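You operate a simulated robot arm through the tools that you are given. There is no shell and no other tool. Be economical: measure what you need, move in short steps, check, and stop when the job is done.

You run a simulated two-armed robot. Do the job below in one go: nothing can be reset, and whatever is moved stays where it is left.

JOB
Pick up the wrap card from the steel stand with one hand, pass it to the other hand and put it on the top bag shelf. Set down upright: wrap card.

Only the result counts: the job must be done as asked and must still hold three seconds after the hand-in. Knocking over, shifting, dropping, spilling or breaking anything else fails it.

ROBOT AND FRAMES
Two 7-joint arms with two-finger parallel grippers on one trunk, on a base that drives. Base frame: it is fixed to the floor where the robot stands at the start and does not move with it; the origin is under the middle of the robot, x ahead of it, y to its left, z up. Readings come in mm, degrees, newtons and seconds.
The left shoulder is at the start at [50, 161, 1098], the right one opposite. With the tool pointing down near the work surface each hand reaches from about 100 to 640 mm from the robot's upright axis, wherever it stands, measured 20 degrees to its own side. Places, roughly: top bag shelf [2100, -2300, 1200]. Payload 3.43 kg a hand.
Tool frame (each hand has its own): the origin (TCP) lies between the finger pads and is the grasp point; the fingertips stand 30 mm ahead of it; z points along the fingers, y is the line along which they close. Largest opening 94 mm; finger width 28, thickness 10; the body of the gripper, 50 by 96 mm, starts 55 mm behind the TCP.
Orientation is told as [roll, pitch, yaw] about the base's x, y, z axes, in that order, counted from this pose: with the fingers straight down and closing along the base's y, the tool's x points along the base's -x, its y along +y and its z along -z.

CONTROLS
- The arms move only by the tool play_rows. It takes "left_series", "right_series" or both (then of equal length, played together; a hand with none holds still); each is one flat list of numbers, 7 for each row, row after row: the finger opening in mm, from 0 to 94, then the shift along the tool's x, y, z in units of 20 mm (1.0 is 20 mm), then the turn, a rotation vector about the tool's x, y, z in units of 4 degrees (1.0 is 4 degrees). In form: [grip, tx, ty, tz, ax, ay, az, grip, tx, ty, tz, ax, ay, az, ...]. A call has 1 to 20 rows; each row shifts and turns the commanded pose from where the row before left it, along the tool's axes as they then stand. A call with a number of a shift or a turn outside -1 to 1 is refused whole. Each row takes 0.2 s and may step no farther than 50 mm and 8.6 degrees from the row before; otherwise, or with a gripper value out of range, the whole call is refused. A pose out of reach is approached as far as the arm can. The call stops where the force on the tool passes 40 N (or 10 N more than at its start, if that is more) or the arm is blocked; 0.2 s more then pass. The fingers move at their own pace (about 45 mm/s each) and stop on an object; they squeeze with about 37 N. The grip force told is the motor's: it shows also when the fingers shut on nothing. Time passes only in rows, and 0.2 s behind the last, so rows that do not move let the fingers close. The reply holds the time, the measured pose of the TCP, the force on the tool along the base axes, the opening and the grip force, in the units named above and with some noise, with the torque about the TCP (base axes, N m) and any sound that the robot's microphone picked up, and new pictures: "views" is both (left out), scene, wrist or none (wrist: the cameras of the hands that moved).
- Cameras (640 x 400 px; columns grow to the right, rows downward): "scene" is now at [110.5, -37.5, 1202]; the picture's right is [-0.48, -0.88, 0.00], its down [-0.65, 0.36, -0.67] and it looks along [0.58, -0.32, -0.75] (base axes); focal length 288 px, centre (320, 200). "left" rides on the left gripper at [76, -14, -102] in its tool frame; the picture's right is [0.18, 0.98, 0.00], its down [-0.75, 0.14, -0.64] and it looks along [-0.63, 0.12, 0.77] (tool axes); focal length 243 px, centre (320, 200). "right" rides on the right gripper at [76, 14, -103] in its tool frame; the picture's right is [-0.18, 0.98, 0.00], its down [-0.75, -0.14, -0.64] and it looks along [-0.63, -0.12, 0.77] (tool axes); focal length 243 px, centre (320, 200). There is no depth. A picture from a camera that has moved, and an enlarged one, comes with that camera's place and axes in the base frame and with its lens.
- raise_lower(by): slides the trunk up (or, below 0, down) by that many mm; the arms and the scene camera ride with it, the base frame stays. It gives what a move gives, with no picture.
- drive_base(legs): drives the robot by 1 to 6 legs, each [ahead, left, turn to the left] in mm, mm and degrees, along the robot's own axes; the way and the turn of a leg run together, so that a leg with both is an arc; at most 1500 mm and 180 degrees a leg. The arms and the cameras ride along, it lands a little off, and it stops where it bumps. It gives what a move gives, and a new picture of the scene camera.
- aim_head(pan, tilt): turns the head with the scene camera to pan (to the left, within 80 degrees either way) and tilt (down, from -29 to 69), counted from straight ahead of the robot. It gives what a move gives, and a new picture of the scene camera.
- zoom(camera, box): a new picture of the part [left, top, right, bottom] of that camera's present view, enlarged. No time passes.
- sign_off(): hands the job in; it is judged then, once.

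Go step by step. Nothing tells you exact positions but the pictures and the camera data: compare them with the known pose of the tool, close in by small moves and look again before you grip or let go. The budget is 120 turns and 260 pictures, counting those below and the enlarged ones. Unless the task says otherwise, let go and move clear before handing in, and close with one line.

The tools are called after "Request:" by a JSON object that holds its "api" and its "payload". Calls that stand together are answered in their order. play_rows: Moves the arms, as the interface text tells. Its arguments: {"type":"object","properties":{"left_series":{"type":"array","items":{"type":"number"}},"right_series":{"type":"array","items":{"type":"number"}},"views":{"type":"string","enum":["both","scene","wrist","none"]}},"required":[]} The other tools are called the same way: raise_lower (by) slides the trunk up or down; drive_base (legs) drives the base; aim_head (pan, tilt) turns the head that bears the scene camera; zoom (camera, box) takes an enlarged picture of a part of a camera's view; sign_off () hands the job in.

At the start:

```text
time: 0.0
left_tcp_pos: [471.2, -13.0, 858.9]
left_orientation: [0.0, 0.0, -0.1]
left_force: [0.2, 0.0, -0.6]
left_wrist_torque: [0.0, 0.02, 0.0]
left_width: 94.1
left_gripper_force: 0.0
right_tcp_pos: [347.5, -431.3, 849.0]
right_orientation: [0.0, 0.0, 0.0]
right_force: [0.6, 0.4, -0.4]
right_wrist_torque: [-0.04, 0.02, -0.04]
right_width: 94.1
right_gripper_force: 0.1
trunk travel left (down, up): [-125.0, 142.0]
robot x, y, heading: [-0.3, 0.7, 0.3]
head pan, tilt: [-28.7, 48.2]
```

scene: 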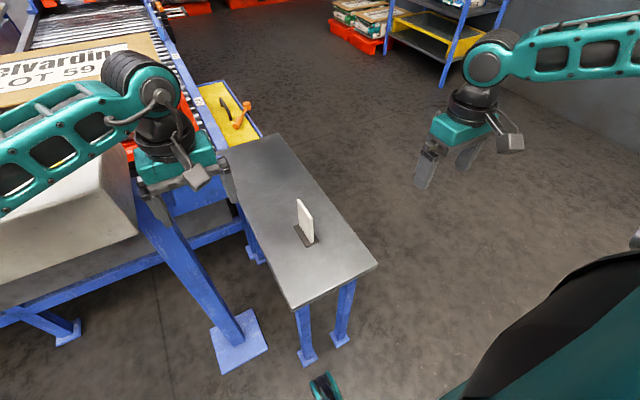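
right: 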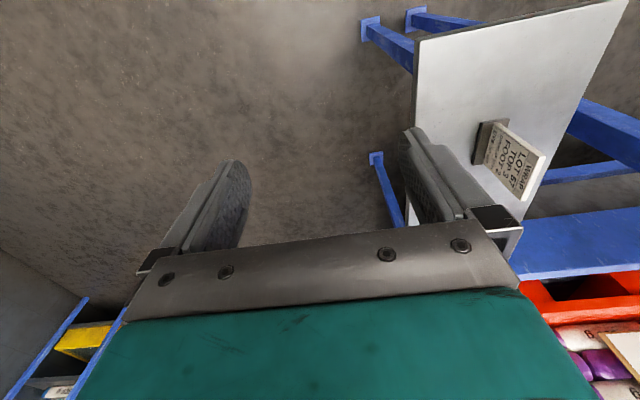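
left: 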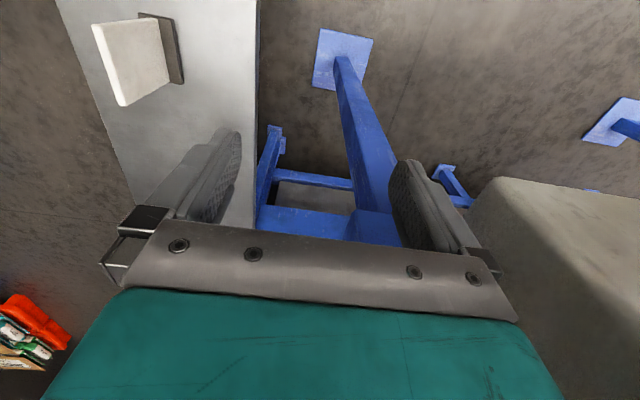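

The card stands upright in a small base on the steel stand between the two hands. I'll zoom in to locate it and read its writing.

Request:
{"api": "zoom", "payload": {"camera": "scene", "box": [240, 170, 400, 270]}}

Request:
{"api": "zoom", "payload": {"camera": "right", "box": [440, 80, 600, 220]}}

Request:
{"api": "zoom", "payload": {"camera": "left", "box": [60, 0, 220, 120]}}

Request:
{"api": "aim_head", "payload": {"pan": -47, "tilt": 10}}

```text
4.00 times, centred on (320, 220) of scene
camera zoom: at [110.5, -37.5, 1202.0], right [-0.48, -0.88, 0.0], down [-0.65, 0.36, -0.67], along [0.58, -0.32, -0.75], focal length 1151 px, centre (320, 120)
```

zoom: 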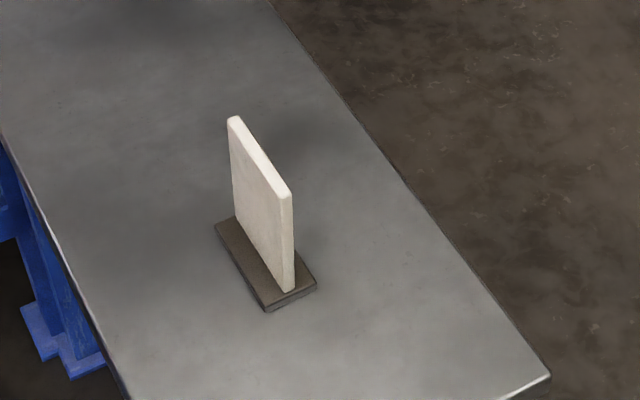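

```text
2.86 times, centred on (520, 150) of right
camera zoom: at [270.4, -416.6, 952.3], right [0.18, 0.98, 0.0], down [0.75, -0.14, 0.64], along [0.63, -0.12, -0.77], focal length 693 px, centre (-251, 343)
```

zoom: 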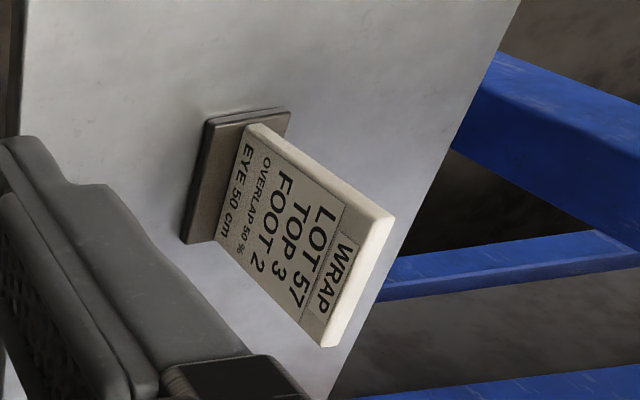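

```text
3.33 times, centred on (140, 60) of left
camera zoom: at [396.0, -26.7, 960.7], right [-0.18, 0.98, 0.0], down [0.75, 0.14, 0.64], along [0.63, 0.12, -0.77], focal length 809 px, centre (920, 667)
```

zoom: 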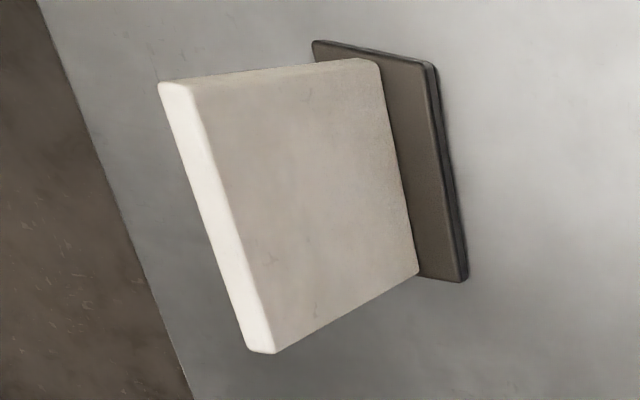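

```text
time: 1.1
left_tcp_pos: [472.4, -12.3, 857.9]
left_orientation: [0.0, 0.1, 0.0]
left_force: [-0.1, 0.1, -0.6]
left_wrist_torque: [0.02, 0.01, -0.02]
left_width: 94.2
left_gripper_force: 0.1
right_tcp_pos: [349.3, -431.6, 849.9]
right_orientation: [0.0, 0.0, 0.0]
right_force: [-0.2, 0.0, -0.3]
right_wrist_torque: [-0.03, 0.03, -0.01]
right_width: 93.7
right_gripper_force: 0.1
trunk travel left (down, up): [-125.0, 142.0]
robot x, y, heading: [0.6, -0.1, -0.1]
head pan, tilt: [-47.0, 10.0]
camera scene: at [105.1, -67.8, 1261.4], right [-0.73, -0.68, 0.0], down [-0.12, 0.13, -0.98], along [0.67, -0.72, -0.17], focal length 288 px, centre (320, 200)
```

scene: 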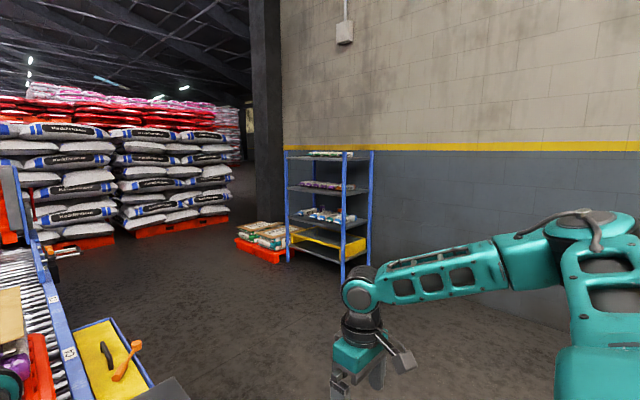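

The card's top edge runs about (448..512, -206, 712), it is thin along y, and it stands on a foot at z≈605. The right hand will pick it from above, toward the far side of the top edge, so the left hand can later take the near edge.

Request:
{"api": "play_rows", "payload": {"right_series": [94, -0.6, 0.94, 0, 0, 0, 0, 94, -0.6, 0.94, 0, 0, 0, 0, 94, -0.6, 0.94, 0, 0, 0, 0, 94, -0.6, 0.94, 0, 0, 0, 0, 94, -0.6, 0.94, 0, 0, 0, 0, 94, -0.6, 0.94, 0, 0, 0, 0, 94, -0.6, 0.94, 0, 0, 0, 0, 94, -0.6, 0.94, 0, 0, 0, 0, 94, -0.6, 0.94, 0, 0, 0, 0, 94, -0.6, 0.94, 0, 0, 0, 0, 94, -0.6, 0.94, 0, 0, 0, 0, 94, -0.6, 0.94, 0, 0, 0, 0, 94, 0, 0, 1, 0, 0, 0, 94, 0, 0, 1, 0, 0, 0, 94, 0, 0, 1, 0, 0, 0], "views": "wrist"}}

Request:
{"api": "aim_head", "payload": {"pan": -24, "tilt": 48}}

```text
time: 4.2
left_tcp_pos: [472.9, -12.9, 859.9]
left_orientation: [0.0, 0.0, 0.0]
left_force: [0.1, 0.3, -0.6]
left_wrist_torque: [0.01, 0.05, -0.01]
left_width: 94.0
left_gripper_force: 0.0
right_tcp_pos: [468.9, -228.9, 813.0]
right_orientation: [-0.1, 0.0, 0.0]
right_force: [0.2, 0.6, 1.1]
right_wrist_torque: [0.01, -0.03, 0.01]
right_width: 94.2
right_gripper_force: 0.1
right hand out of reach, approached as far as the arm can: row 12, 13, 14, 15
trunk travel left (down, up): [-125.0, 142.0]
robot x, y, heading: [-0.6, 1.3, 0.2]
head pan, tilt: [-47.0, 10.0]
camera right: at [389.9, -214.0, 916.4], right [0.18, 0.98, 0.0], down [0.75, -0.14, 0.64], along [0.63, -0.12, -0.77], focal length 243 px, centre (320, 200)
```

right: 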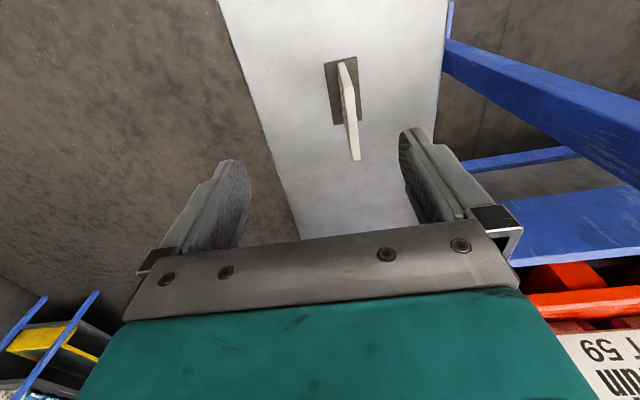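

```text
time: 5.3
left_tcp_pos: [472.5, -12.0, 858.1]
left_orientation: [0.0, 0.0, -0.1]
left_force: [0.4, -0.7, 0.4]
left_wrist_torque: [-0.05, 0.0, 0.02]
left_width: 93.8
left_gripper_force: 0.0
right_tcp_pos: [467.1, -227.8, 814.3]
right_orientation: [0.0, 0.0, 0.0]
right_force: [0.3, 0.1, 0.8]
right_wrist_torque: [0.0, 0.06, 0.0]
right_width: 94.2
right_gripper_force: 0.0
trunk travel left (down, up): [-125.0, 142.0]
robot x, y, heading: [-1.6, -1.0, 0.2]
head pan, tilt: [-24.0, 48.0]
camera scene: at [113.6, -31.9, 1202.4], right [-0.41, -0.91, 0.0], down [-0.68, 0.3, -0.67], along [0.61, -0.27, -0.74], focal length 288 px, centre (320, 200)
```

scene: 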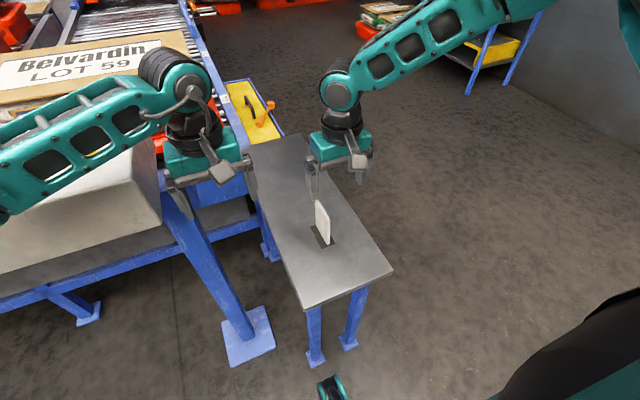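

The right hand stopped short at (468,-228,813). I'll try a small move again, lower and toward the card, to see whether it's a real reach limit.

Request:
{"api": "play_rows", "payload": {"right_series": [94, 0, 0.5, 0, 0, 0, 0, 94, 0, 0.5, 0, 0, 0, 0, 94, 0, 0, 0, 0, 0, 0], "views": "wrist"}}

```text
time: 6.1
left_tcp_pos: [473.4, -12.9, 859.6]
left_orientation: [0.0, 0.0, -0.1]
left_force: [-0.7, 0.0, -0.3]
left_wrist_torque: [-0.04, 0.02, 0.03]
left_width: 94.1
left_gripper_force: 0.0
right_tcp_pos: [461.8, -214.7, 819.5]
right_orientation: [0.1, -0.1, 0.1]
right_force: [-0.2, -0.5, -0.5]
right_wrist_torque: [0.01, 0.0, -0.02]
right_width: 94.3
right_gripper_force: 0.0
right hand out of reach, approached as far as the arm can: row 1, 2
trunk travel left (down, up): [-125.0, 142.0]
robot x, y, heading: [-2.8, 0.1, 0.2]
head pan, tilt: [-24.0, 48.0]
camera right: at [383.3, -199.6, 923.0], right [0.18, 0.98, 0.0], down [0.75, -0.14, 0.64], along [0.63, -0.12, -0.77], focal length 243 px, centre (320, 200)
```

right: 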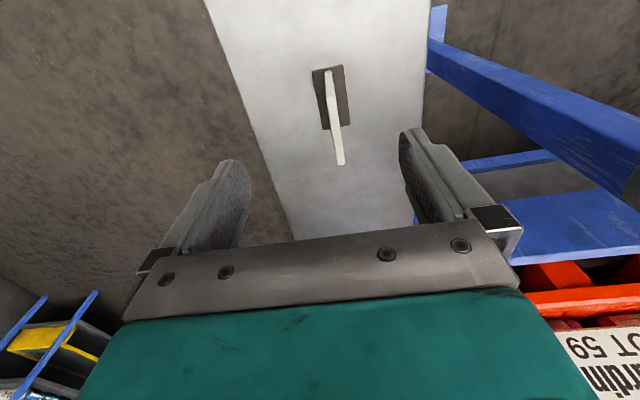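

The limit is real at this trunk height. I'll raise both hands, lower the trunk and drive a little forward to gain reach.

Request:
{"api": "play_rows", "payload": {"left_series": [94, 0, 0, -1, 0, 0, 0, 94, 0, 0, -1, 0, 0, 0, 94, 0, 0, -1, 0, 0, 0, 94, 0, 0, -1, 0, 0, 0, 94, 0, 0, -1, 0, 0, 0], "right_series": [94, 0.5, 0, -1, 0, 0, 0, 94, 0.5, 0, -1, 0, 0, 0, 94, 0.5, 0, -1, 0, 0, 0, 94, 0.5, 0, -1, 0, 0, 0, 94, 0, 0, -1, 0, 0, 0], "views": "none"}}

Request:
{"api": "aim_head", "payload": {"pan": -20, "tilt": 69}}

```text
time: 7.3
left_tcp_pos: [473.6, -12.2, 958.0]
left_orientation: [0.0, 0.0, 0.0]
left_force: [-0.8, 0.1, -0.3]
left_wrist_torque: [0.03, -0.01, -0.01]
left_width: 93.7
left_gripper_force: 0.0
right_tcp_pos: [418.7, -215.9, 920.4]
right_orientation: [0.0, 0.0, 0.0]
right_force: [0.4, 0.3, 0.3]
right_wrist_torque: [-0.01, 0.01, 0.05]
right_width: 94.3
right_gripper_force: 0.0
trunk travel left (down, up): [-125.0, 142.0]
robot x, y, heading: [0.3, -3.5, -0.0]
head pan, tilt: [-24.0, 48.0]
```

```text
time: 8.1
left_tcp_pos: [472.5, -12.2, 958.6]
left_orientation: [0.1, -0.1, 0.0]
left_force: [-0.3, 0.2, 0.4]
left_wrist_torque: [-0.02, -0.03, -0.02]
left_width: 94.1
left_gripper_force: 0.0
right_tcp_pos: [420.8, -214.3, 921.0]
right_orientation: [0.0, 0.0, 0.0]
right_force: [-0.1, -1.0, -0.2]
right_wrist_torque: [-0.03, 0.01, 0.02]
right_width: 94.0
right_gripper_force: 0.1
trunk travel left (down, up): [-125.0, 142.0]
robot x, y, heading: [-0.4, 2.8, 0.3]
head pan, tilt: [-20.0, 68.8]
camera scene: at [94.2, -18.9, 1177.7], right [-0.34, -0.94, 0.0], down [-0.88, 0.32, -0.36], along [0.34, -0.12, -0.93], focal length 288 px, centre (320, 200)
```

scene: 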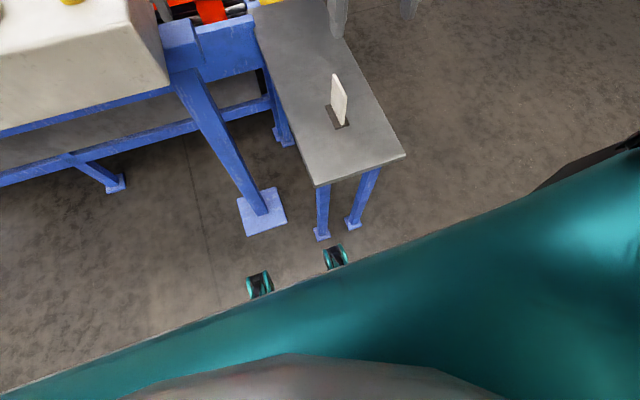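

Base wheels are close to the table's feet, so I'll gain reach mainly by lowering the trunk; right hand stays above the card.

Request:
{"api": "raise_lower", "payload": {"by": -120}}

Request:
{"api": "play_rows", "payload": {"right_series": [94, -0.8, 0, 0, 0, 0, 0, 94, -0.8, 0, 0, 0, 0, 0, 94, -0.8, 0.1, 0, 0, 0, 0, 94, -0.8, 0.2, 0, 0, 0, 0, 94, 0, 0, 1, 0, 0, 0, 94, 0, 0, 0.5, 0, 0, 0, 94, 0, 0, 0, 0, 0, 0], "views": "both"}}

```text
time: 9.6
left_tcp_pos: [474.8, -11.3, 838.5]
left_orientation: [0.0, 0.1, 0.0]
left_force: [-0.4, -0.7, -0.1]
left_wrist_torque: [-0.01, 0.0, 0.01]
left_width: 94.2
left_gripper_force: 0.2
right_tcp_pos: [419.7, -216.4, 799.6]
right_orientation: [-0.1, -0.1, 0.1]
right_force: [-0.1, -0.5, -0.3]
right_wrist_torque: [0.0, -0.01, 0.0]
right_width: 94.1
right_gripper_force: 0.1
trunk travel left (down, up): [-5.0, 262.0]
robot x, y, heading: [-0.8, -3.4, -0.2]
head pan, tilt: [-20.0, 68.8]
```

```text
time: 11.2
left_tcp_pos: [473.3, -11.8, 840.2]
left_orientation: [0.0, 0.0, 0.0]
left_force: [-0.6, -0.2, -0.2]
left_wrist_torque: [-0.01, -0.02, 0.01]
left_width: 93.8
left_gripper_force: 0.0
right_tcp_pos: [485.0, -209.7, 769.1]
right_orientation: [0.0, 0.0, 0.0]
right_force: [-0.1, 0.4, 0.1]
right_wrist_torque: [-0.02, 0.0, 0.0]
right_width: 94.2
right_gripper_force: 0.0
trunk travel left (down, up): [-5.0, 262.0]
robot x, y, heading: [2.0, -3.6, 0.1]
head pan, tilt: [-20.0, 68.8]
camera scene: at [94.2, -18.9, 1057.7], right [-0.34, -0.94, 0.0], down [-0.88, 0.32, -0.36], along [0.34, -0.12, -0.93], focal length 288 px, centre (320, 200)
camera right: at [407.1, -194.8, 871.7], right [0.18, 0.98, 0.0], down [0.75, -0.14, 0.64], along [0.63, -0.12, -0.77], focal length 243 px, centre (320, 200)
```

scene: 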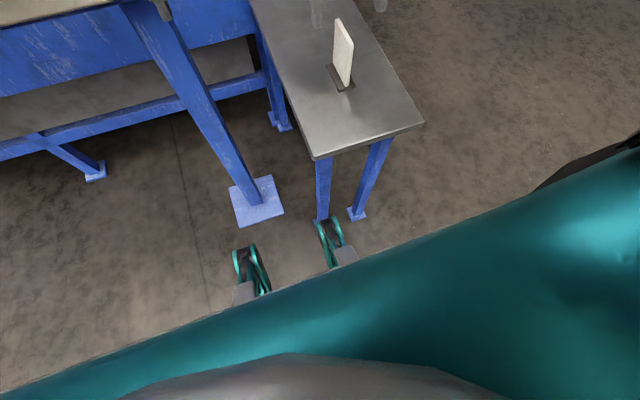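
right: 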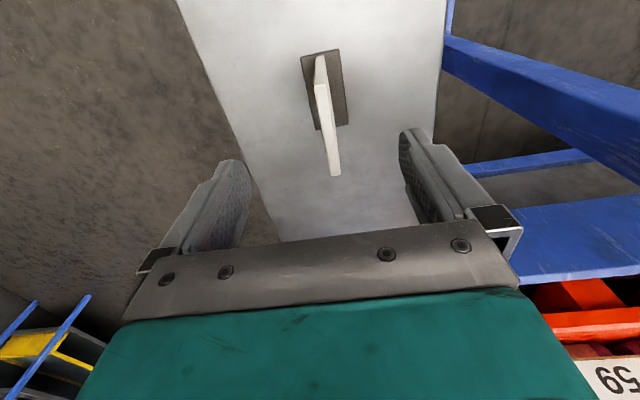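

Now within reach. The card's top is near y≈-204; descend to grip depth and check before closing.

Request:
{"api": "play_rows", "payload": {"right_series": [94, -0.1, 0.1, 0.9, 0, 0, 0, 94, -0.1, 0.1, 0.9, 0, 0, 0, 94, 0, 0.05, 0.85, 0, 0, 0, 94, 0, 0, 0.85, 0, 0, 0, 94, 0, 0, 0, 0, 0, 0], "views": "wrist"}}

Request:
{"api": "aim_head", "payload": {"pan": -24, "tilt": 45}}

Request:
{"api": "zoom", "payload": {"camera": "left", "box": [0, 0, 200, 125]}}

```text
time: 12.4
left_tcp_pos: [472.6, -11.6, 839.0]
left_orientation: [-0.1, 0.0, 0.0]
left_force: [0.1, 0.6, -0.2]
left_wrist_torque: [-0.03, -0.01, -0.01]
left_width: 93.9
left_gripper_force: 0.1
right_tcp_pos: [475.0, -217.1, 711.4]
right_orientation: [0.0, 0.0, 0.0]
right_force: [-0.6, -0.3, -0.5]
right_wrist_torque: [0.01, -0.01, 0.03]
right_width: 94.1
right_gripper_force: 0.0
right hand out of reach, approached as far as the arm can: row 3, 4
trunk travel left (down, up): [-5.0, 262.0]
robot x, y, heading: [-3.9, 1.6, -0.1]
head pan, tilt: [-20.0, 68.8]
camera right: at [397.3, -202.5, 814.3], right [0.18, 0.98, 0.0], down [0.75, -0.14, 0.64], along [0.63, -0.12, -0.77], focal length 243 px, centre (320, 200)
```

right: 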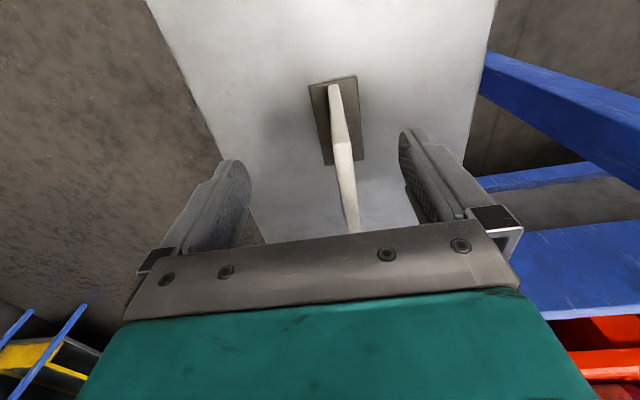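

```text
time: 13.3
left_tcp_pos: [473.8, -12.3, 838.4]
left_orientation: [0.0, 0.0, 0.0]
left_force: [0.3, 0.6, -0.6]
left_wrist_torque: [0.02, 0.03, -0.01]
left_width: 94.1
left_gripper_force: 0.1
right_tcp_pos: [474.9, -218.2, 711.8]
right_orientation: [0.1, 0.0, 0.0]
right_force: [-0.6, 0.6, 0.5]
right_wrist_torque: [-0.02, -0.04, -0.02]
right_width: 93.8
right_gripper_force: 0.0
trunk travel left (down, up): [-5.0, 262.0]
robot x, y, heading: [-2.2, -0.5, 0.2]
head pan, tilt: [-24.0, 45.0]
camera scene: at [115.9, -32.9, 1086.5], right [-0.41, -0.91, 0.0], down [-0.65, 0.29, -0.71], along [0.65, -0.29, -0.71], focal length 288 px, centre (320, 200)
```

scene: 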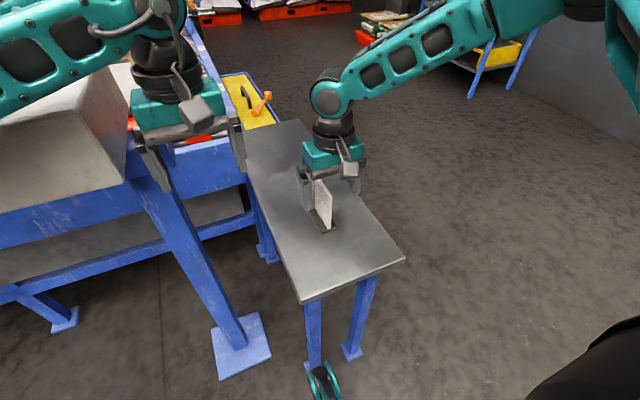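

```text
3.20 times, centred on (100, 62) of left
camera zoom: at [396.8, -26.3, 941.0], right [-0.18, 0.98, 0.0], down [0.75, 0.14, 0.64], along [0.63, 0.12, -0.77], focal length 776 px, centre (1024, 640)
```

zoom: 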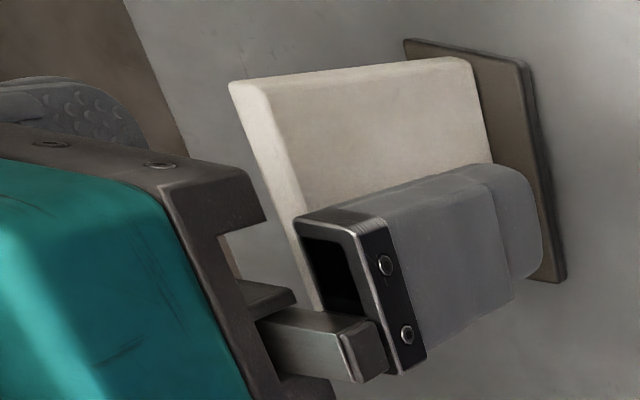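

The limit binds toward +y for this arm, so I'll lift clear and slide the base a bit left, so that the card lies more to the right hand's own side.

Request:
{"api": "play_rows", "payload": {"right_series": [94, 0, 0, -1, 0, 0, 0, 94, 0, 0, -1, 0, 0, 0, 94, 0, 0, -1, 0, 0, 0, 94, 0, 0, -0.5, 0, 0, 0], "views": "none"}}

Request:
{"api": "drive_base", "payload": {"legs": [[0, 50, 0]]}}

```text
time: 14.3
left_tcp_pos: [472.6, -12.6, 838.7]
left_orientation: [0.0, 0.0, 0.0]
left_force: [-1.0, 0.1, 0.2]
left_wrist_torque: [0.0, -0.01, 0.03]
left_width: 93.9
left_gripper_force: 0.0
right_tcp_pos: [473.2, -217.0, 782.2]
right_orientation: [0.1, -0.1, 0.0]
right_force: [0.9, 1.2, -0.1]
right_wrist_torque: [-0.03, 0.0, -0.01]
right_width: 93.8
right_gripper_force: 0.1
trunk travel left (down, up): [-5.0, 262.0]
robot x, y, heading: [2.3, -3.6, -0.2]
head pan, tilt: [-24.0, 45.0]
```

```text
time: 15.5
left_tcp_pos: [472.1, 20.7, 840.3]
left_orientation: [-1.0, -0.5, -1.3]
left_force: [9.8, -22.1, -0.7]
left_wrist_torque: [1.43, 0.59, -0.24]
left_width: 81.4
left_gripper_force: 0.1
right_tcp_pos: [473.8, -174.1, 780.5]
right_orientation: [0.1, 0.1, -0.4]
right_force: [-0.2, -0.2, 0.7]
right_wrist_torque: [0.03, 0.02, 0.02]
right_width: 94.1
right_gripper_force: 0.0
trunk travel left (down, up): [-5.0, 262.0]
robot x, y, heading: [0.4, 45.2, -0.3]
head pan, tilt: [-24.0, 45.0]
stopped in leg 1: the force on the tool passed its limit at 45 N (the readings are from after the stop); the commanded pose is now the measured one
camera scene: at [117.1, 11.0, 1086.3], right [-0.41, -0.91, 0.0], down [-0.65, 0.29, -0.71], along [0.64, -0.29, -0.71], focal length 288 px, centre (320, 200)
```

scene: 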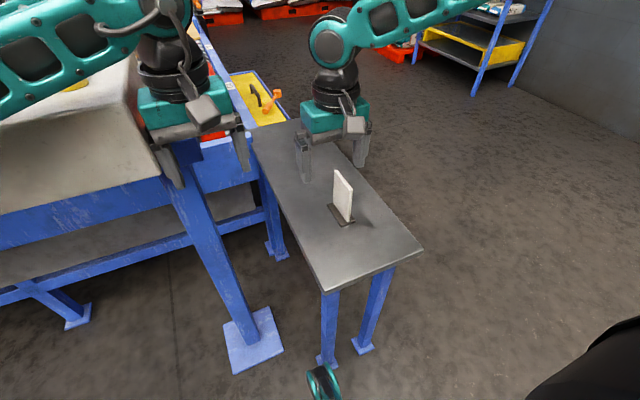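

The left finger touched the grey machine housing. I'll back the left hand off to the right and up, away from it.

Request:
{"api": "play_rows", "payload": {"left_series": [82, 0, -1, 0, 0, 0, 0, 82, 0, -1, 0, 0, 0, 0, 94, 0.5, 0, -1, 0, 0, 0, 94, 0.5, 0, -1, 0, 0, 0, 94, 0.5, 0, -1, 0, 0, 0, 94, 0.5, 0, -1, 0, 0, 0, 94, 1, 0, -1, 0, 0, 0, 94, 1, 0, 0, 0, 0, 0, 94, 1, 0, 0, 0, 0, 0, 94, 0, 0, 0, 0, 0, 0], "views": "scene"}}

```text
time: 17.7
left_tcp_pos: [371.3, -12.2, 940.4]
left_orientation: [-1.1, -0.4, -0.9]
left_force: [-0.5, -0.3, -0.5]
left_wrist_torque: [-0.02, 0.01, -0.01]
left_width: 94.1
left_gripper_force: 0.1
right_tcp_pos: [472.6, -172.5, 782.4]
right_orientation: [0.0, 0.1, -0.2]
right_force: [0.3, -0.4, 0.5]
right_wrist_torque: [-0.04, 0.0, 0.0]
right_width: 94.3
right_gripper_force: 0.0
trunk travel left (down, up): [-5.0, 262.0]
robot x, y, heading: [-1.3, 48.0, -0.4]
head pan, tilt: [-24.0, 45.0]
camera scene: at [116.1, 13.4, 1086.6], right [-0.41, -0.91, 0.0], down [-0.64, 0.29, -0.71], along [0.64, -0.29, -0.71], focal length 288 px, centre (320, 200)
```

scene: 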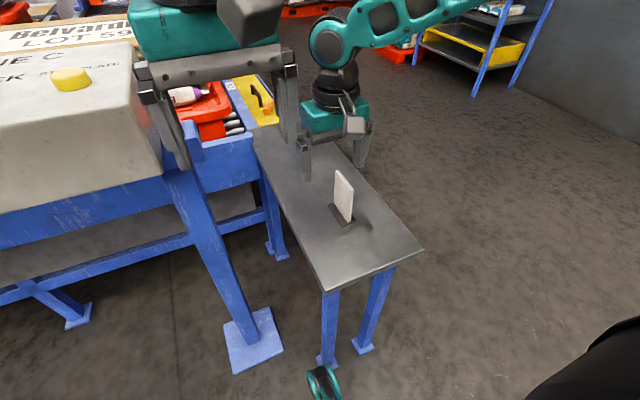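

The housing is unmoved. Now align the right hand over the card and descend.

Request:
{"api": "play_rows", "payload": {"right_series": [94, -0.4, -0.8, 0, 0, 0, 0, 94, -0.4, -0.8, 0, 0, 0, 0, 94, 0, 0, 0.9, 0, 0, 0, 94, 0, 0, 0.9, 0, 0, 0, 94, 0, 0, 0.9, 0, 0, 0, 94, 0, 0, 0.8, 0, 0, 0, 94, 0, 0, 0.6, 0, 0, 0, 94, 0, 0, 0, 0, 0, 0], "views": "both"}}

```text
time: 19.5
left_tcp_pos: [371.4, -11.9, 941.0]
left_orientation: [-1.1, -0.4, -0.9]
left_force: [-0.2, -0.2, 0.4]
left_wrist_torque: [-0.03, 0.0, -0.02]
left_width: 93.7
left_gripper_force: 0.0
right_tcp_pos: [486.3, -204.2, 700.6]
right_orientation: [0.0, -0.1, -0.2]
right_force: [-0.4, 0.6, 0.7]
right_wrist_torque: [-0.03, 0.03, -0.02]
right_width: 94.2
right_gripper_force: 0.1
trunk travel left (down, up): [-5.0, 262.0]
robot x, y, heading: [-1.4, 45.5, -0.1]
head pan, tilt: [-24.0, 45.0]
camera scene: at [116.2, 13.4, 1086.6], right [-0.41, -0.91, 0.0], down [-0.64, 0.29, -0.71], along [0.64, -0.29, -0.71], focal length 288 px, centre (320, 200)
camera right: at [410.7, -189.2, 803.7], right [0.19, 0.98, 0.0], down [0.75, -0.14, 0.64], along [0.63, -0.12, -0.77], focal length 243 px, centre (320, 200)
```

scene: 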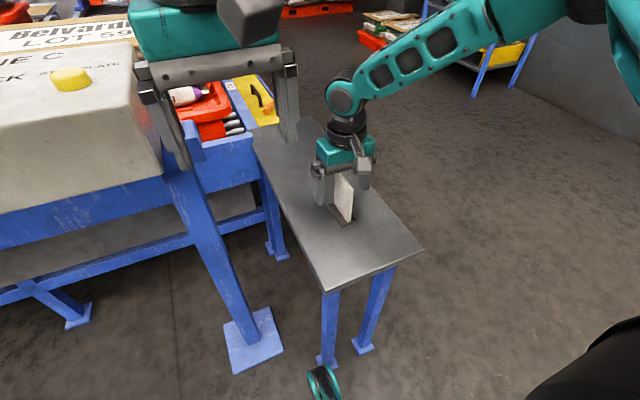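
right: 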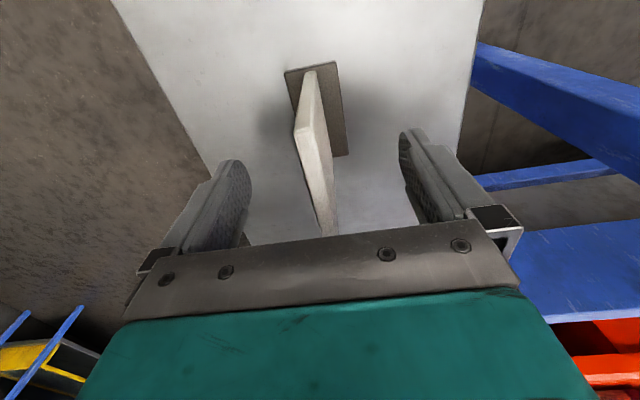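

Aligned within a couple of mm. Close the right hand.

Request:
{"api": "play_rows", "payload": {"right_series": [60, 0, 0.05, 0, 0, 0, 0, 40, 0, 0, 0, 0, 0, 0, 25, 0, 0, 0, 0, 0, 0, 0, 0, 0, 0, 0, 0, 0, 0, 0, 0, 0, 0, 0, 0, 0, 0, 0, 0, 0, 0, 0, 0, 0, 0, 0, 0, 0, 0, 0, 0, 0, 0, 0, 0, 0], "views": "wrist"}}

```text
time: 21.3
left_tcp_pos: [370.8, -11.7, 940.2]
left_orientation: [-0.9, -0.3, -0.9]
left_force: [0.6, 0.7, -0.7]
left_wrist_torque: [0.03, 0.01, -0.04]
left_width: 94.2
left_gripper_force: 0.0
right_tcp_pos: [487.1, -203.0, 700.2]
right_orientation: [0.0, 0.0, -0.2]
right_force: [0.1, -0.3, 1.1]
right_wrist_torque: [0.0, -0.02, 0.0]
right_width: 11.4
right_gripper_force: 37.6
trunk travel left (down, up): [-5.0, 262.0]
robot x, y, heading: [3.1, 44.0, -0.4]
head pan, tilt: [-24.0, 45.0]
camera right: at [410.8, -188.0, 803.2], right [0.19, 0.98, 0.0], down [0.75, -0.14, 0.64], along [0.63, -0.12, -0.77], focal length 243 px, centre (320, 200)
```

right: 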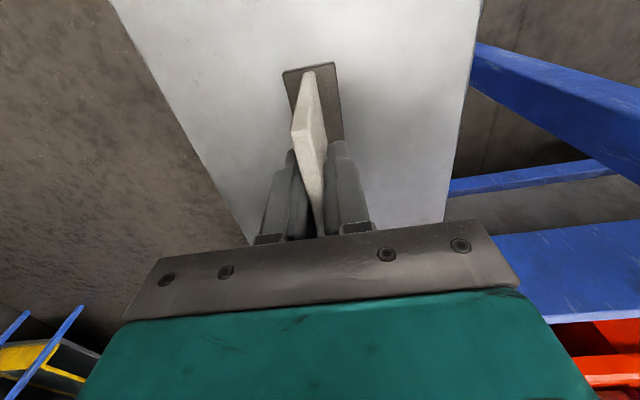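

Gripped (11 mm thick). Lift straight up 80 mm and see whether the foot comes along.

Request:
{"api": "play_rows", "payload": {"right_series": [0, 0, 0, -0.3, 0, 0, 0, 0, 0, 0, -0.7, 0, 0, 0, 0, 0, 0, -1, 0, 0, 0, 0, 0, 0, -1, 0, 0, 0, 0, 0, 0, -1, 0, 0, 0, 0, 0, 0, 0, 0, 0, 0], "views": "both"}}

```text
time: 22.7
left_tcp_pos: [371.3, -13.2, 939.0]
left_orientation: [-0.9, -0.4, -0.9]
left_force: [0.0, -0.5, 0.4]
left_wrist_torque: [-0.04, 0.02, 0.01]
left_width: 93.9
left_gripper_force: 0.1
right_tcp_pos: [488.4, -205.1, 781.5]
right_orientation: [0.1, 0.0, -0.2]
right_force: [-0.2, -0.2, -0.4]
right_wrist_torque: [0.0, 0.0, 0.0]
right_width: 11.5
right_gripper_force: 36.7
trunk travel left (down, up): [-5.0, 262.0]
robot x, y, heading: [-0.1, 45.9, -0.3]
head pan, tilt: [-24.0, 45.0]
camera scene: at [116.1, 13.4, 1086.6], right [-0.41, -0.91, 0.0], down [-0.64, 0.29, -0.71], along [0.64, -0.29, -0.71], focal length 288 px, centre (320, 200)
camera right: at [411.9, -189.4, 884.7], right [0.19, 0.98, 0.0], down [0.75, -0.14, 0.64], along [0.63, -0.12, -0.77], focal length 243 px, centre (320, 200)
```

scene: 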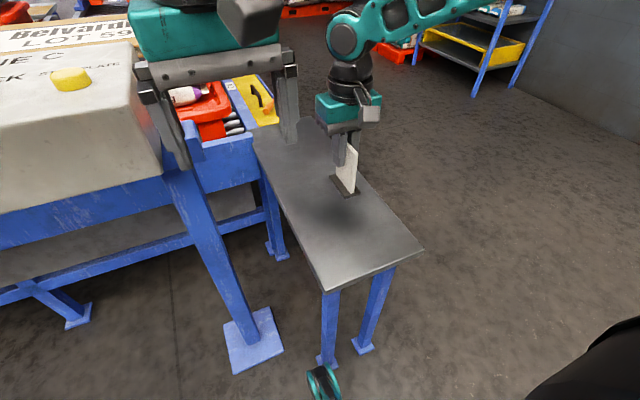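
right: 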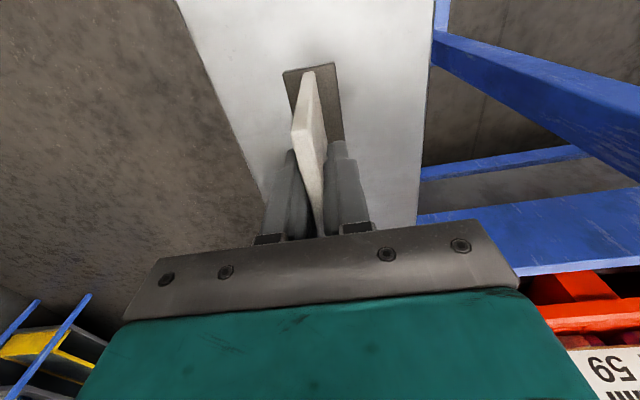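

The card with its foot is one piece and lifts clear. Raise the trunk and back off to free space.

Request:
{"api": "raise_lower", "payload": {"by": 240}}

Request:
{"api": "drive_base", "payload": {"legs": [[-500, 0, 0], [0, -400, 0]]}}

Request:
{"api": "aim_head", "payload": {"pan": -35, "tilt": 12}}

```text
time: 25.2
left_tcp_pos: [370.1, -12.9, 1178.9]
left_orientation: [-0.8, -0.3, -0.9]
left_force: [-0.7, 0.8, 0.2]
left_wrist_torque: [-0.01, 0.01, -0.01]
left_width: 94.2
left_gripper_force: 0.1
right_tcp_pos: [488.6, -205.4, 1022.5]
right_orientation: [0.0, 0.0, -0.2]
right_force: [0.7, 0.1, -0.5]
right_wrist_torque: [0.03, 0.02, 0.01]
right_width: 11.3
right_gripper_force: 37.1
trunk travel left (down, up): [-245.0, 22.0]
robot x, y, heading: [-1.2, 46.2, -0.4]
head pan, tilt: [-24.0, 45.0]
```

```text
time: 31.9
left_tcp_pos: [-130.6, -421.5, 1179.9]
left_orientation: [-0.9, -0.3, -1.0]
left_force: [0.5, 0.0, 0.2]
left_wrist_torque: [0.0, 0.01, -0.01]
left_width: 94.2
left_gripper_force: 0.0
right_tcp_pos: [-11.2, -615.0, 1022.7]
right_orientation: [0.0, 0.0, -0.2]
right_force: [0.8, -0.3, -0.2]
right_wrist_torque: [0.0, -0.01, 0.0]
right_width: 11.4
right_gripper_force: 37.1
trunk travel left (down, up): [-245.0, 22.0]
robot x, y, heading: [-500.0, -365.8, -0.2]
head pan, tilt: [-24.0, 45.0]
camera scene: at [-384.6, -396.5, 1326.5], right [-0.41, -0.91, 0.0], down [-0.64, 0.29, -0.71], along [0.64, -0.29, -0.71], focal length 288 px, centre (320, 200)
```

scene: 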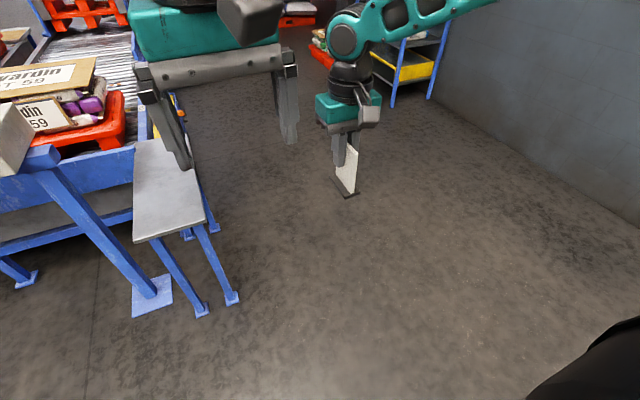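

```text
time: 32.9
left_tcp_pos: [-130.2, -422.2, 1181.6]
left_orientation: [-0.9, -0.2, -0.9]
left_force: [0.9, 0.2, 1.1]
left_wrist_torque: [0.0, 0.03, 0.0]
left_width: 93.9
left_gripper_force: 0.0
right_tcp_pos: [-11.8, -613.4, 1022.3]
right_orientation: [0.0, -0.1, -0.2]
right_force: [0.4, 0.2, -0.3]
right_wrist_torque: [0.02, -0.01, 0.0]
right_width: 11.4
right_gripper_force: 36.4
trunk travel left (down, up): [-245.0, 22.0]
robot x, y, heading: [-502.6, -365.6, 0.1]
head pan, tilt: [-35.0, 12.0]
camera scene: at [-382.6, -416.7, 1378.2], right [-0.58, -0.82, 0.0], down [-0.17, 0.12, -0.98], along [0.8, -0.56, -0.21], focal length 288 px, centre (320, 200)
```

scene: 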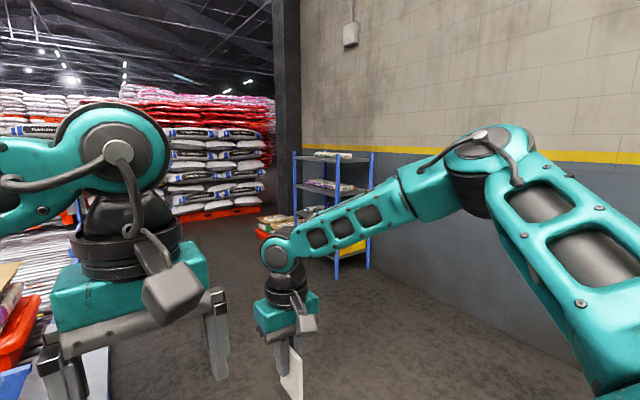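

Free space reached. Next I'll bring the card toward the middle with the right hand yawed −45°, and get the left hand out to the side with the same yaw, ready to tilt.

Request:
{"api": "play_rows", "payload": {"right_series": [0, 0.75, 0.9, 0, 0, 0, 0, 0, 0.75, 0.9, 0, 0, 0, 0, 0, 0.75, 0.9, 0, 0, 0, 0, 0, 0.75, 0.9, 0, 0, 0, 0, 0, 0, 0, 0, 0, 0, 0.94, 0, 0, 0, 0, 0, 0, 0.94, 0, 0, 0, 0, 0, 0, 0.94, 0, 0, 0, 0, 0, 0, 0.94, 0, 0, 0, 0, 0, 0, 0.94, 0, 0, 0, 0, 0, 0, 0.94, 0, 0, 0, 0, 0, 0, 0.94, 0, 0, 0, 0, 0, 0, 0.94, 0, 0, 0, 0, 0, 0, 0.94, 0, 0, 0, 0, 0, 0, 0.94, 0, 0, 0, 0, 0, 0, 0.94, 0, 0, 0, 0, 0, 0, 0.94, 0, 0, 0, 0, 0, 0, 0, 0, 0, 0, 0, 0, 0, 0, 0, 0, 0, 0, 0, 0, 0, 0, 0, 0, 0, 0, 0, 0], "left_series": [94, -0.31, 0.94, 0.6, 0, 0, 0, 94, -0.31, 0.94, 0.6, 0, 0, 0, 94, -0.31, 0.94, 0.6, 0, 0, 0, 94, -0.31, 0.94, 0.6, 0, 0, 0, 94, -0.31, 0.94, 0.6, 0, 0, 0, 94, -0.31, 0.94, 0.6, 0, 0, 0, 94, -0.31, 0.94, 0.6, 0, 0, 0, 94, -0.31, 0.94, 0.6, 0, 0, 0, 94, 0, 0, 0, 0, 0, 0.92, 94, 0, 0, 0, 0, 0, 0.92, 94, 0, 0, 0, 0, 0, 0.92, 94, 0, 0, 0, 0, 0, 0.92, 94, 0, 0, 0, 0, 0, 0.92, 94, 0, 0, 0, 0, 0, 0.92, 94, 0, 0, 0, 0, 0, 0.92, 94, 0, 0, 0, 0, 0, 0.92, 94, 0, 0, 0, 0, 0, 0.92, 94, 0, 0, 0, 0, 0, 0.92, 94, 0, 0, 0, 0, 0, 0.92, 94, 0, 0, 0, 0, 0, 0.92], "views": "none"}}

Request:
{"api": "aim_head", "payload": {"pan": -10, "tilt": 40}}

```text
time: 37.1
left_tcp_pos: [-76.8, -275.4, 1081.0]
left_orientation: [-0.4, -0.9, -45.2]
left_force: [0.2, 0.1, -0.4]
left_wrist_torque: [0.02, -0.03, -0.02]
left_width: 94.2
left_gripper_force: 0.0
right_tcp_pos: [-70.9, -541.5, 1021.8]
right_orientation: [0.0, 0.0, -45.4]
right_force: [0.2, 0.1, -0.1]
right_wrist_torque: [0.03, -0.02, -0.01]
right_width: 11.2
right_gripper_force: 37.4
trunk travel left (down, up): [-245.0, 22.0]
robot x, y, heading: [-500.5, -360.6, -0.5]
head pan, tilt: [-35.0, 12.0]
```

```text
time: 38.0
left_tcp_pos: [-77.6, -274.3, 1083.4]
left_orientation: [-0.4, -0.9, -45.1]
left_force: [1.1, -0.3, -0.1]
left_wrist_torque: [0.01, 0.0, -0.01]
left_width: 94.0
left_gripper_force: 0.0
right_tcp_pos: [-70.5, -541.0, 1021.1]
right_orientation: [0.1, 0.0, -45.3]
right_force: [0.0, 0.5, -0.9]
right_wrist_torque: [0.01, 0.0, -0.01]
right_width: 11.3
right_gripper_force: 37.2
trunk travel left (down, up): [-245.0, 22.0]
robot x, y, heading: [-502.5, -361.5, -0.3]
head pan, tilt: [-10.0, 40.0]
camera scene: at [-375.2, -378.1, 1333.9], right [-0.18, -0.98, 0.0], down [-0.63, 0.11, -0.77], along [0.75, -0.14, -0.64], focal length 288 px, centre (320, 200)
```

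scene: 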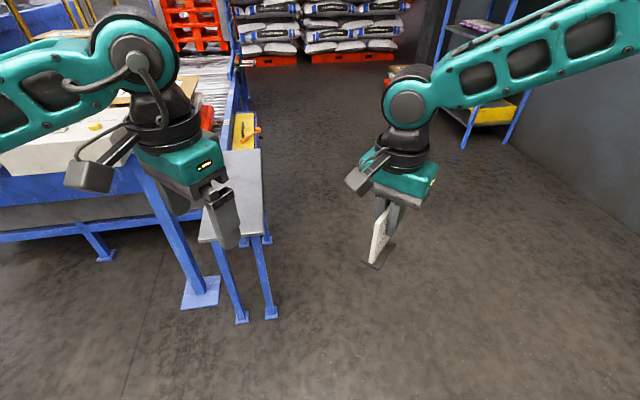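

Both hands are well placed. Now tilt the left hand 60° up (fingers 30° below horizontal) pointing toward the card.

Request:
{"api": "play_rows", "payload": {"left_series": [94, 0, 0, 0, 0, -0.94, 0, 94, 0, 0, 0, 0, -0.94, 0, 94, 0, 0, 0, 0, -0.94, 0, 94, 0, 0, 0, 0, -0.94, 0, 94, 0, 0, 0, 0, -0.94, 0, 94, 0, 0, 0, 0, -0.94, 0, 94, 0, 0, 0, 0, -0.94, 0, 94, 0, 0, 0, 0, -0.94, 0, 94, 0, 0, 0, 0, -0.94, 0, 94, 0, 0, 0, 0, -0.94, 0, 94, 0, 0, 0, 0, -0.94, 0, 94, 0, 0, 0, 0, -0.94, 0, 94, 0, 0, 0, 0, -0.94, 0, 94, 0, 0, 0, 0, -0.94, 0, 94, 0, 0, 0, 0, -0.94, 0, 94, 0, 0, 0, 0, -0.94, 0], "views": "both"}}

```text
time: 41.4
left_tcp_pos: [-77.9, -274.3, 1082.6]
left_orientation: [-0.9, -61.2, -44.4]
left_force: [0.0, -0.9, -0.1]
left_wrist_torque: [-0.01, -0.01, -0.02]
left_width: 93.7
left_gripper_force: 0.0
right_tcp_pos: [-70.6, -540.9, 1020.1]
right_orientation: [0.0, 0.0, -45.3]
right_force: [0.0, -0.5, -0.7]
right_wrist_torque: [0.02, -0.01, 0.0]
right_width: 11.5
right_gripper_force: 36.9
trunk travel left (down, up): [-245.0, 22.0]
robot x, y, heading: [-504.1, -363.5, -0.1]
head pan, tilt: [-10.0, 40.0]
camera scene: at [-375.2, -377.9, 1333.8], right [-0.18, -0.98, 0.0], down [-0.63, 0.11, -0.77], along [0.75, -0.14, -0.64], focal length 288 px, centre (320, 200)
camera left: at [-177.2, -193.9, 1064.8], right [0.63, 0.76, -0.17], down [-0.04, 0.25, 0.97], along [0.77, -0.61, 0.18], focal length 243 px, centre (320, 200)
```

scene: 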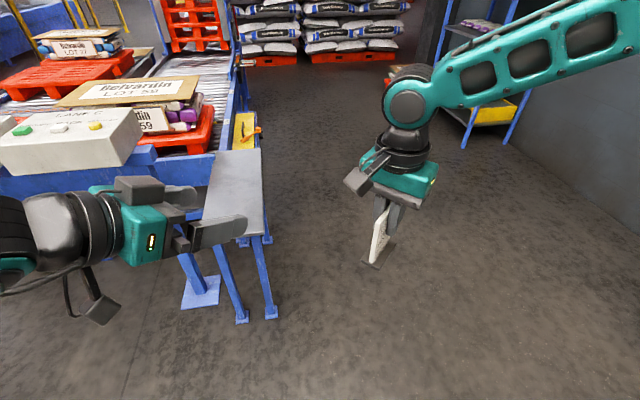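
left: 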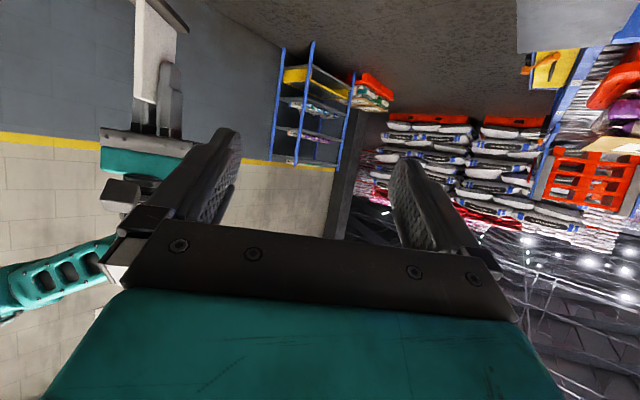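

The left hand can tilt this way. Moving it to a pre-grasp 100 mm behind the card's near edge, along its finger axis.

Request:
{"api": "play_rows", "payload": {"left_series": [94, 0.09, -0.92, 0, 0, 0, 0, 94, 0.09, -0.92, 0, 0, 0, 0, 94, 0.09, -0.92, 0, 0, 0, 0, 94, 0.09, -0.92, 0, 0, 0, 0, 94, 0.09, -0.92, 0, 0, 0, 0, 94, 0.09, -0.92, 0, 0, 0, 0, 94, 0.09, -0.92, 0, 0, 0, 0, 94, 0.09, -0.92, 0, 0, 0, 0, 94, 0.09, -0.92, 0, 0, 0, 0, 94, 0.09, -0.92, 0, 0, 0, 0, 94, 0, 0, 0.94, 0, 0, 0, 94, 0, 0, 0.94, 0, 0, 0, 94, 0, 0, 0.94, 0, 0, 0, 94, 0, 0, 0.94, 0, 0, 0, 94, 0, 0, 0.94, 0, 0, 0, 94, 0, 0, 0, 0, 0, 0], "views": "both"}}

```text
time: 44.8
left_tcp_pos: [-102.2, -400.4, 1024.1]
left_orientation: [-0.9, -61.0, -44.4]
left_force: [0.4, 0.0, 0.7]
left_wrist_torque: [-0.01, 0.01, 0.01]
left_width: 93.8
left_gripper_force: 0.1
left hand out of reach, approached as far as the arm can: row 4, 5, 6, 7, 8, 9, 10, 11, 12, 13, 14, 15
right_tcp_pos: [-71.1, -541.9, 1021.5]
right_orientation: [0.0, 0.0, -45.4]
right_force: [0.4, 0.8, -0.5]
right_wrist_torque: [-0.01, -0.03, -0.02]
right_width: 11.4
right_gripper_force: 37.1
trunk travel left (down, up): [-245.0, 22.0]
robot x, y, heading: [-507.1, -364.8, -0.4]
head pan, tilt: [-10.0, 40.0]
camera scene: at [-375.2, -378.1, 1333.8], right [-0.18, -0.98, 0.0], down [-0.63, 0.11, -0.77], along [0.75, -0.14, -0.64], focal length 288 px, centre (320, 200)
camera left: at [-202.9, -319.7, 1007.3], right [0.63, 0.76, -0.17], down [-0.03, 0.24, 0.97], along [0.77, -0.61, 0.18], focal length 243 px, centre (320, 200)
```

scene: 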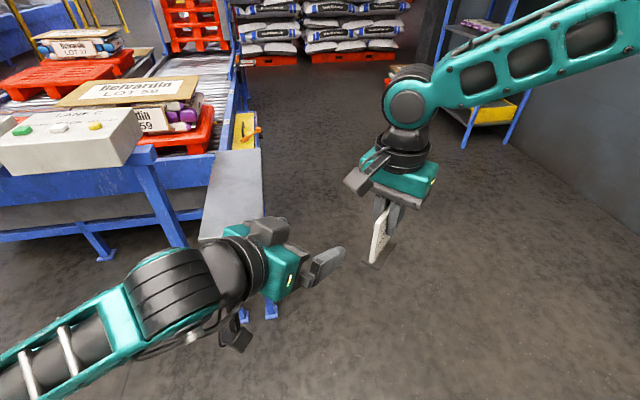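
left: 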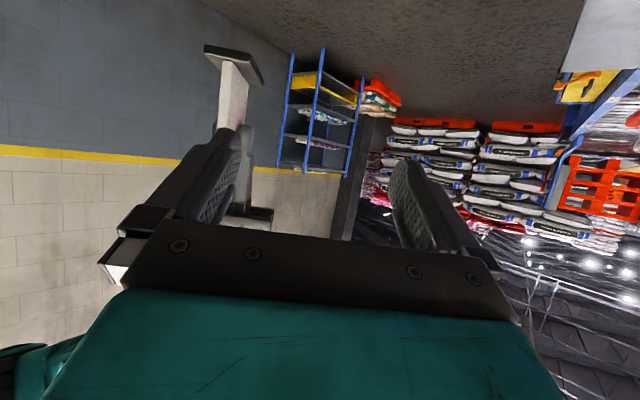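

The left arm hits its cross-body limit, so I'll back it off and bring the card further to the left with the right hand.

Request:
{"api": "play_rows", "payload": {"left_series": [94, 0, 0.5, -1, 0, 0, 0, 94, 0, 0.5, -1, 0, 0, 0, 94, 0, 0, -1, 0, 0, 0, 94, 0, 0, 0, 0, 0, 0, 94, 0, 0, 0, 0, 0, 0, 94, 0, 0, 0, 0, 0, 0, 94, 0, 0, 0, 0, 0, 0, 94, 0, 0, 0, 0, 0, 0], "right_series": [0, 0, 0, 0, 0, 0, 0, 0, 0, 0, 0, 0, 0, 0, 0, 0.6, 0.6, 0, 0, 0, 0, 0, 0.6, 0.6, 0, 0, 0, 0, 0, 0.6, 0.6, 0, 0, 0, 0, 0, 0.6, 0.6, 0, 0, 0, 0, 0, 0.6, 0.6, 0, 0, 0, 0, 0, 0, 0, 0, 0, 0, 0], "views": "scene"}}

```text
time: 46.6
left_tcp_pos: [-125.5, -349.0, 1053.6]
left_orientation: [-1.0, -61.0, -44.4]
left_force: [-0.4, -0.2, -0.8]
left_wrist_torque: [0.01, -0.02, 0.0]
left_width: 93.9
left_gripper_force: 0.0
right_tcp_pos: [-84.1, -487.6, 1033.7]
right_orientation: [0.1, 0.0, -45.3]
right_force: [0.3, 0.1, -1.1]
right_wrist_torque: [0.01, 0.01, 0.04]
right_width: 11.4
right_gripper_force: 37.1
right hand out of reach, approached as far as the arm can: row 5, 6, 7
trunk travel left (down, up): [-245.0, 22.0]
robot x, y, heading: [-499.2, -364.9, -0.1]
head pan, tilt: [-10.0, 40.0]
camera scene: at [-375.1, -378.1, 1333.8], right [-0.18, -0.98, 0.0], down [-0.63, 0.11, -0.77], along [0.75, -0.14, -0.64], focal length 288 px, centre (320, 200)
```

scene: 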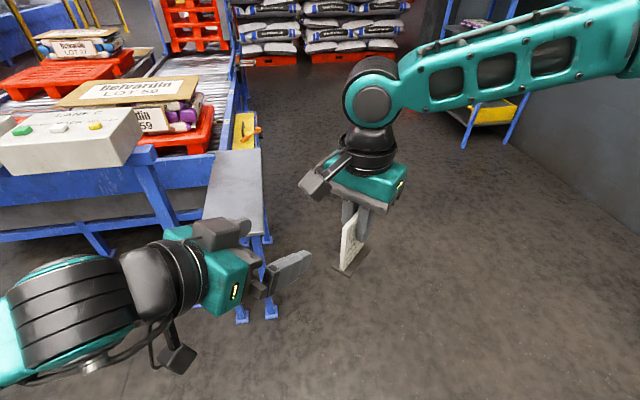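

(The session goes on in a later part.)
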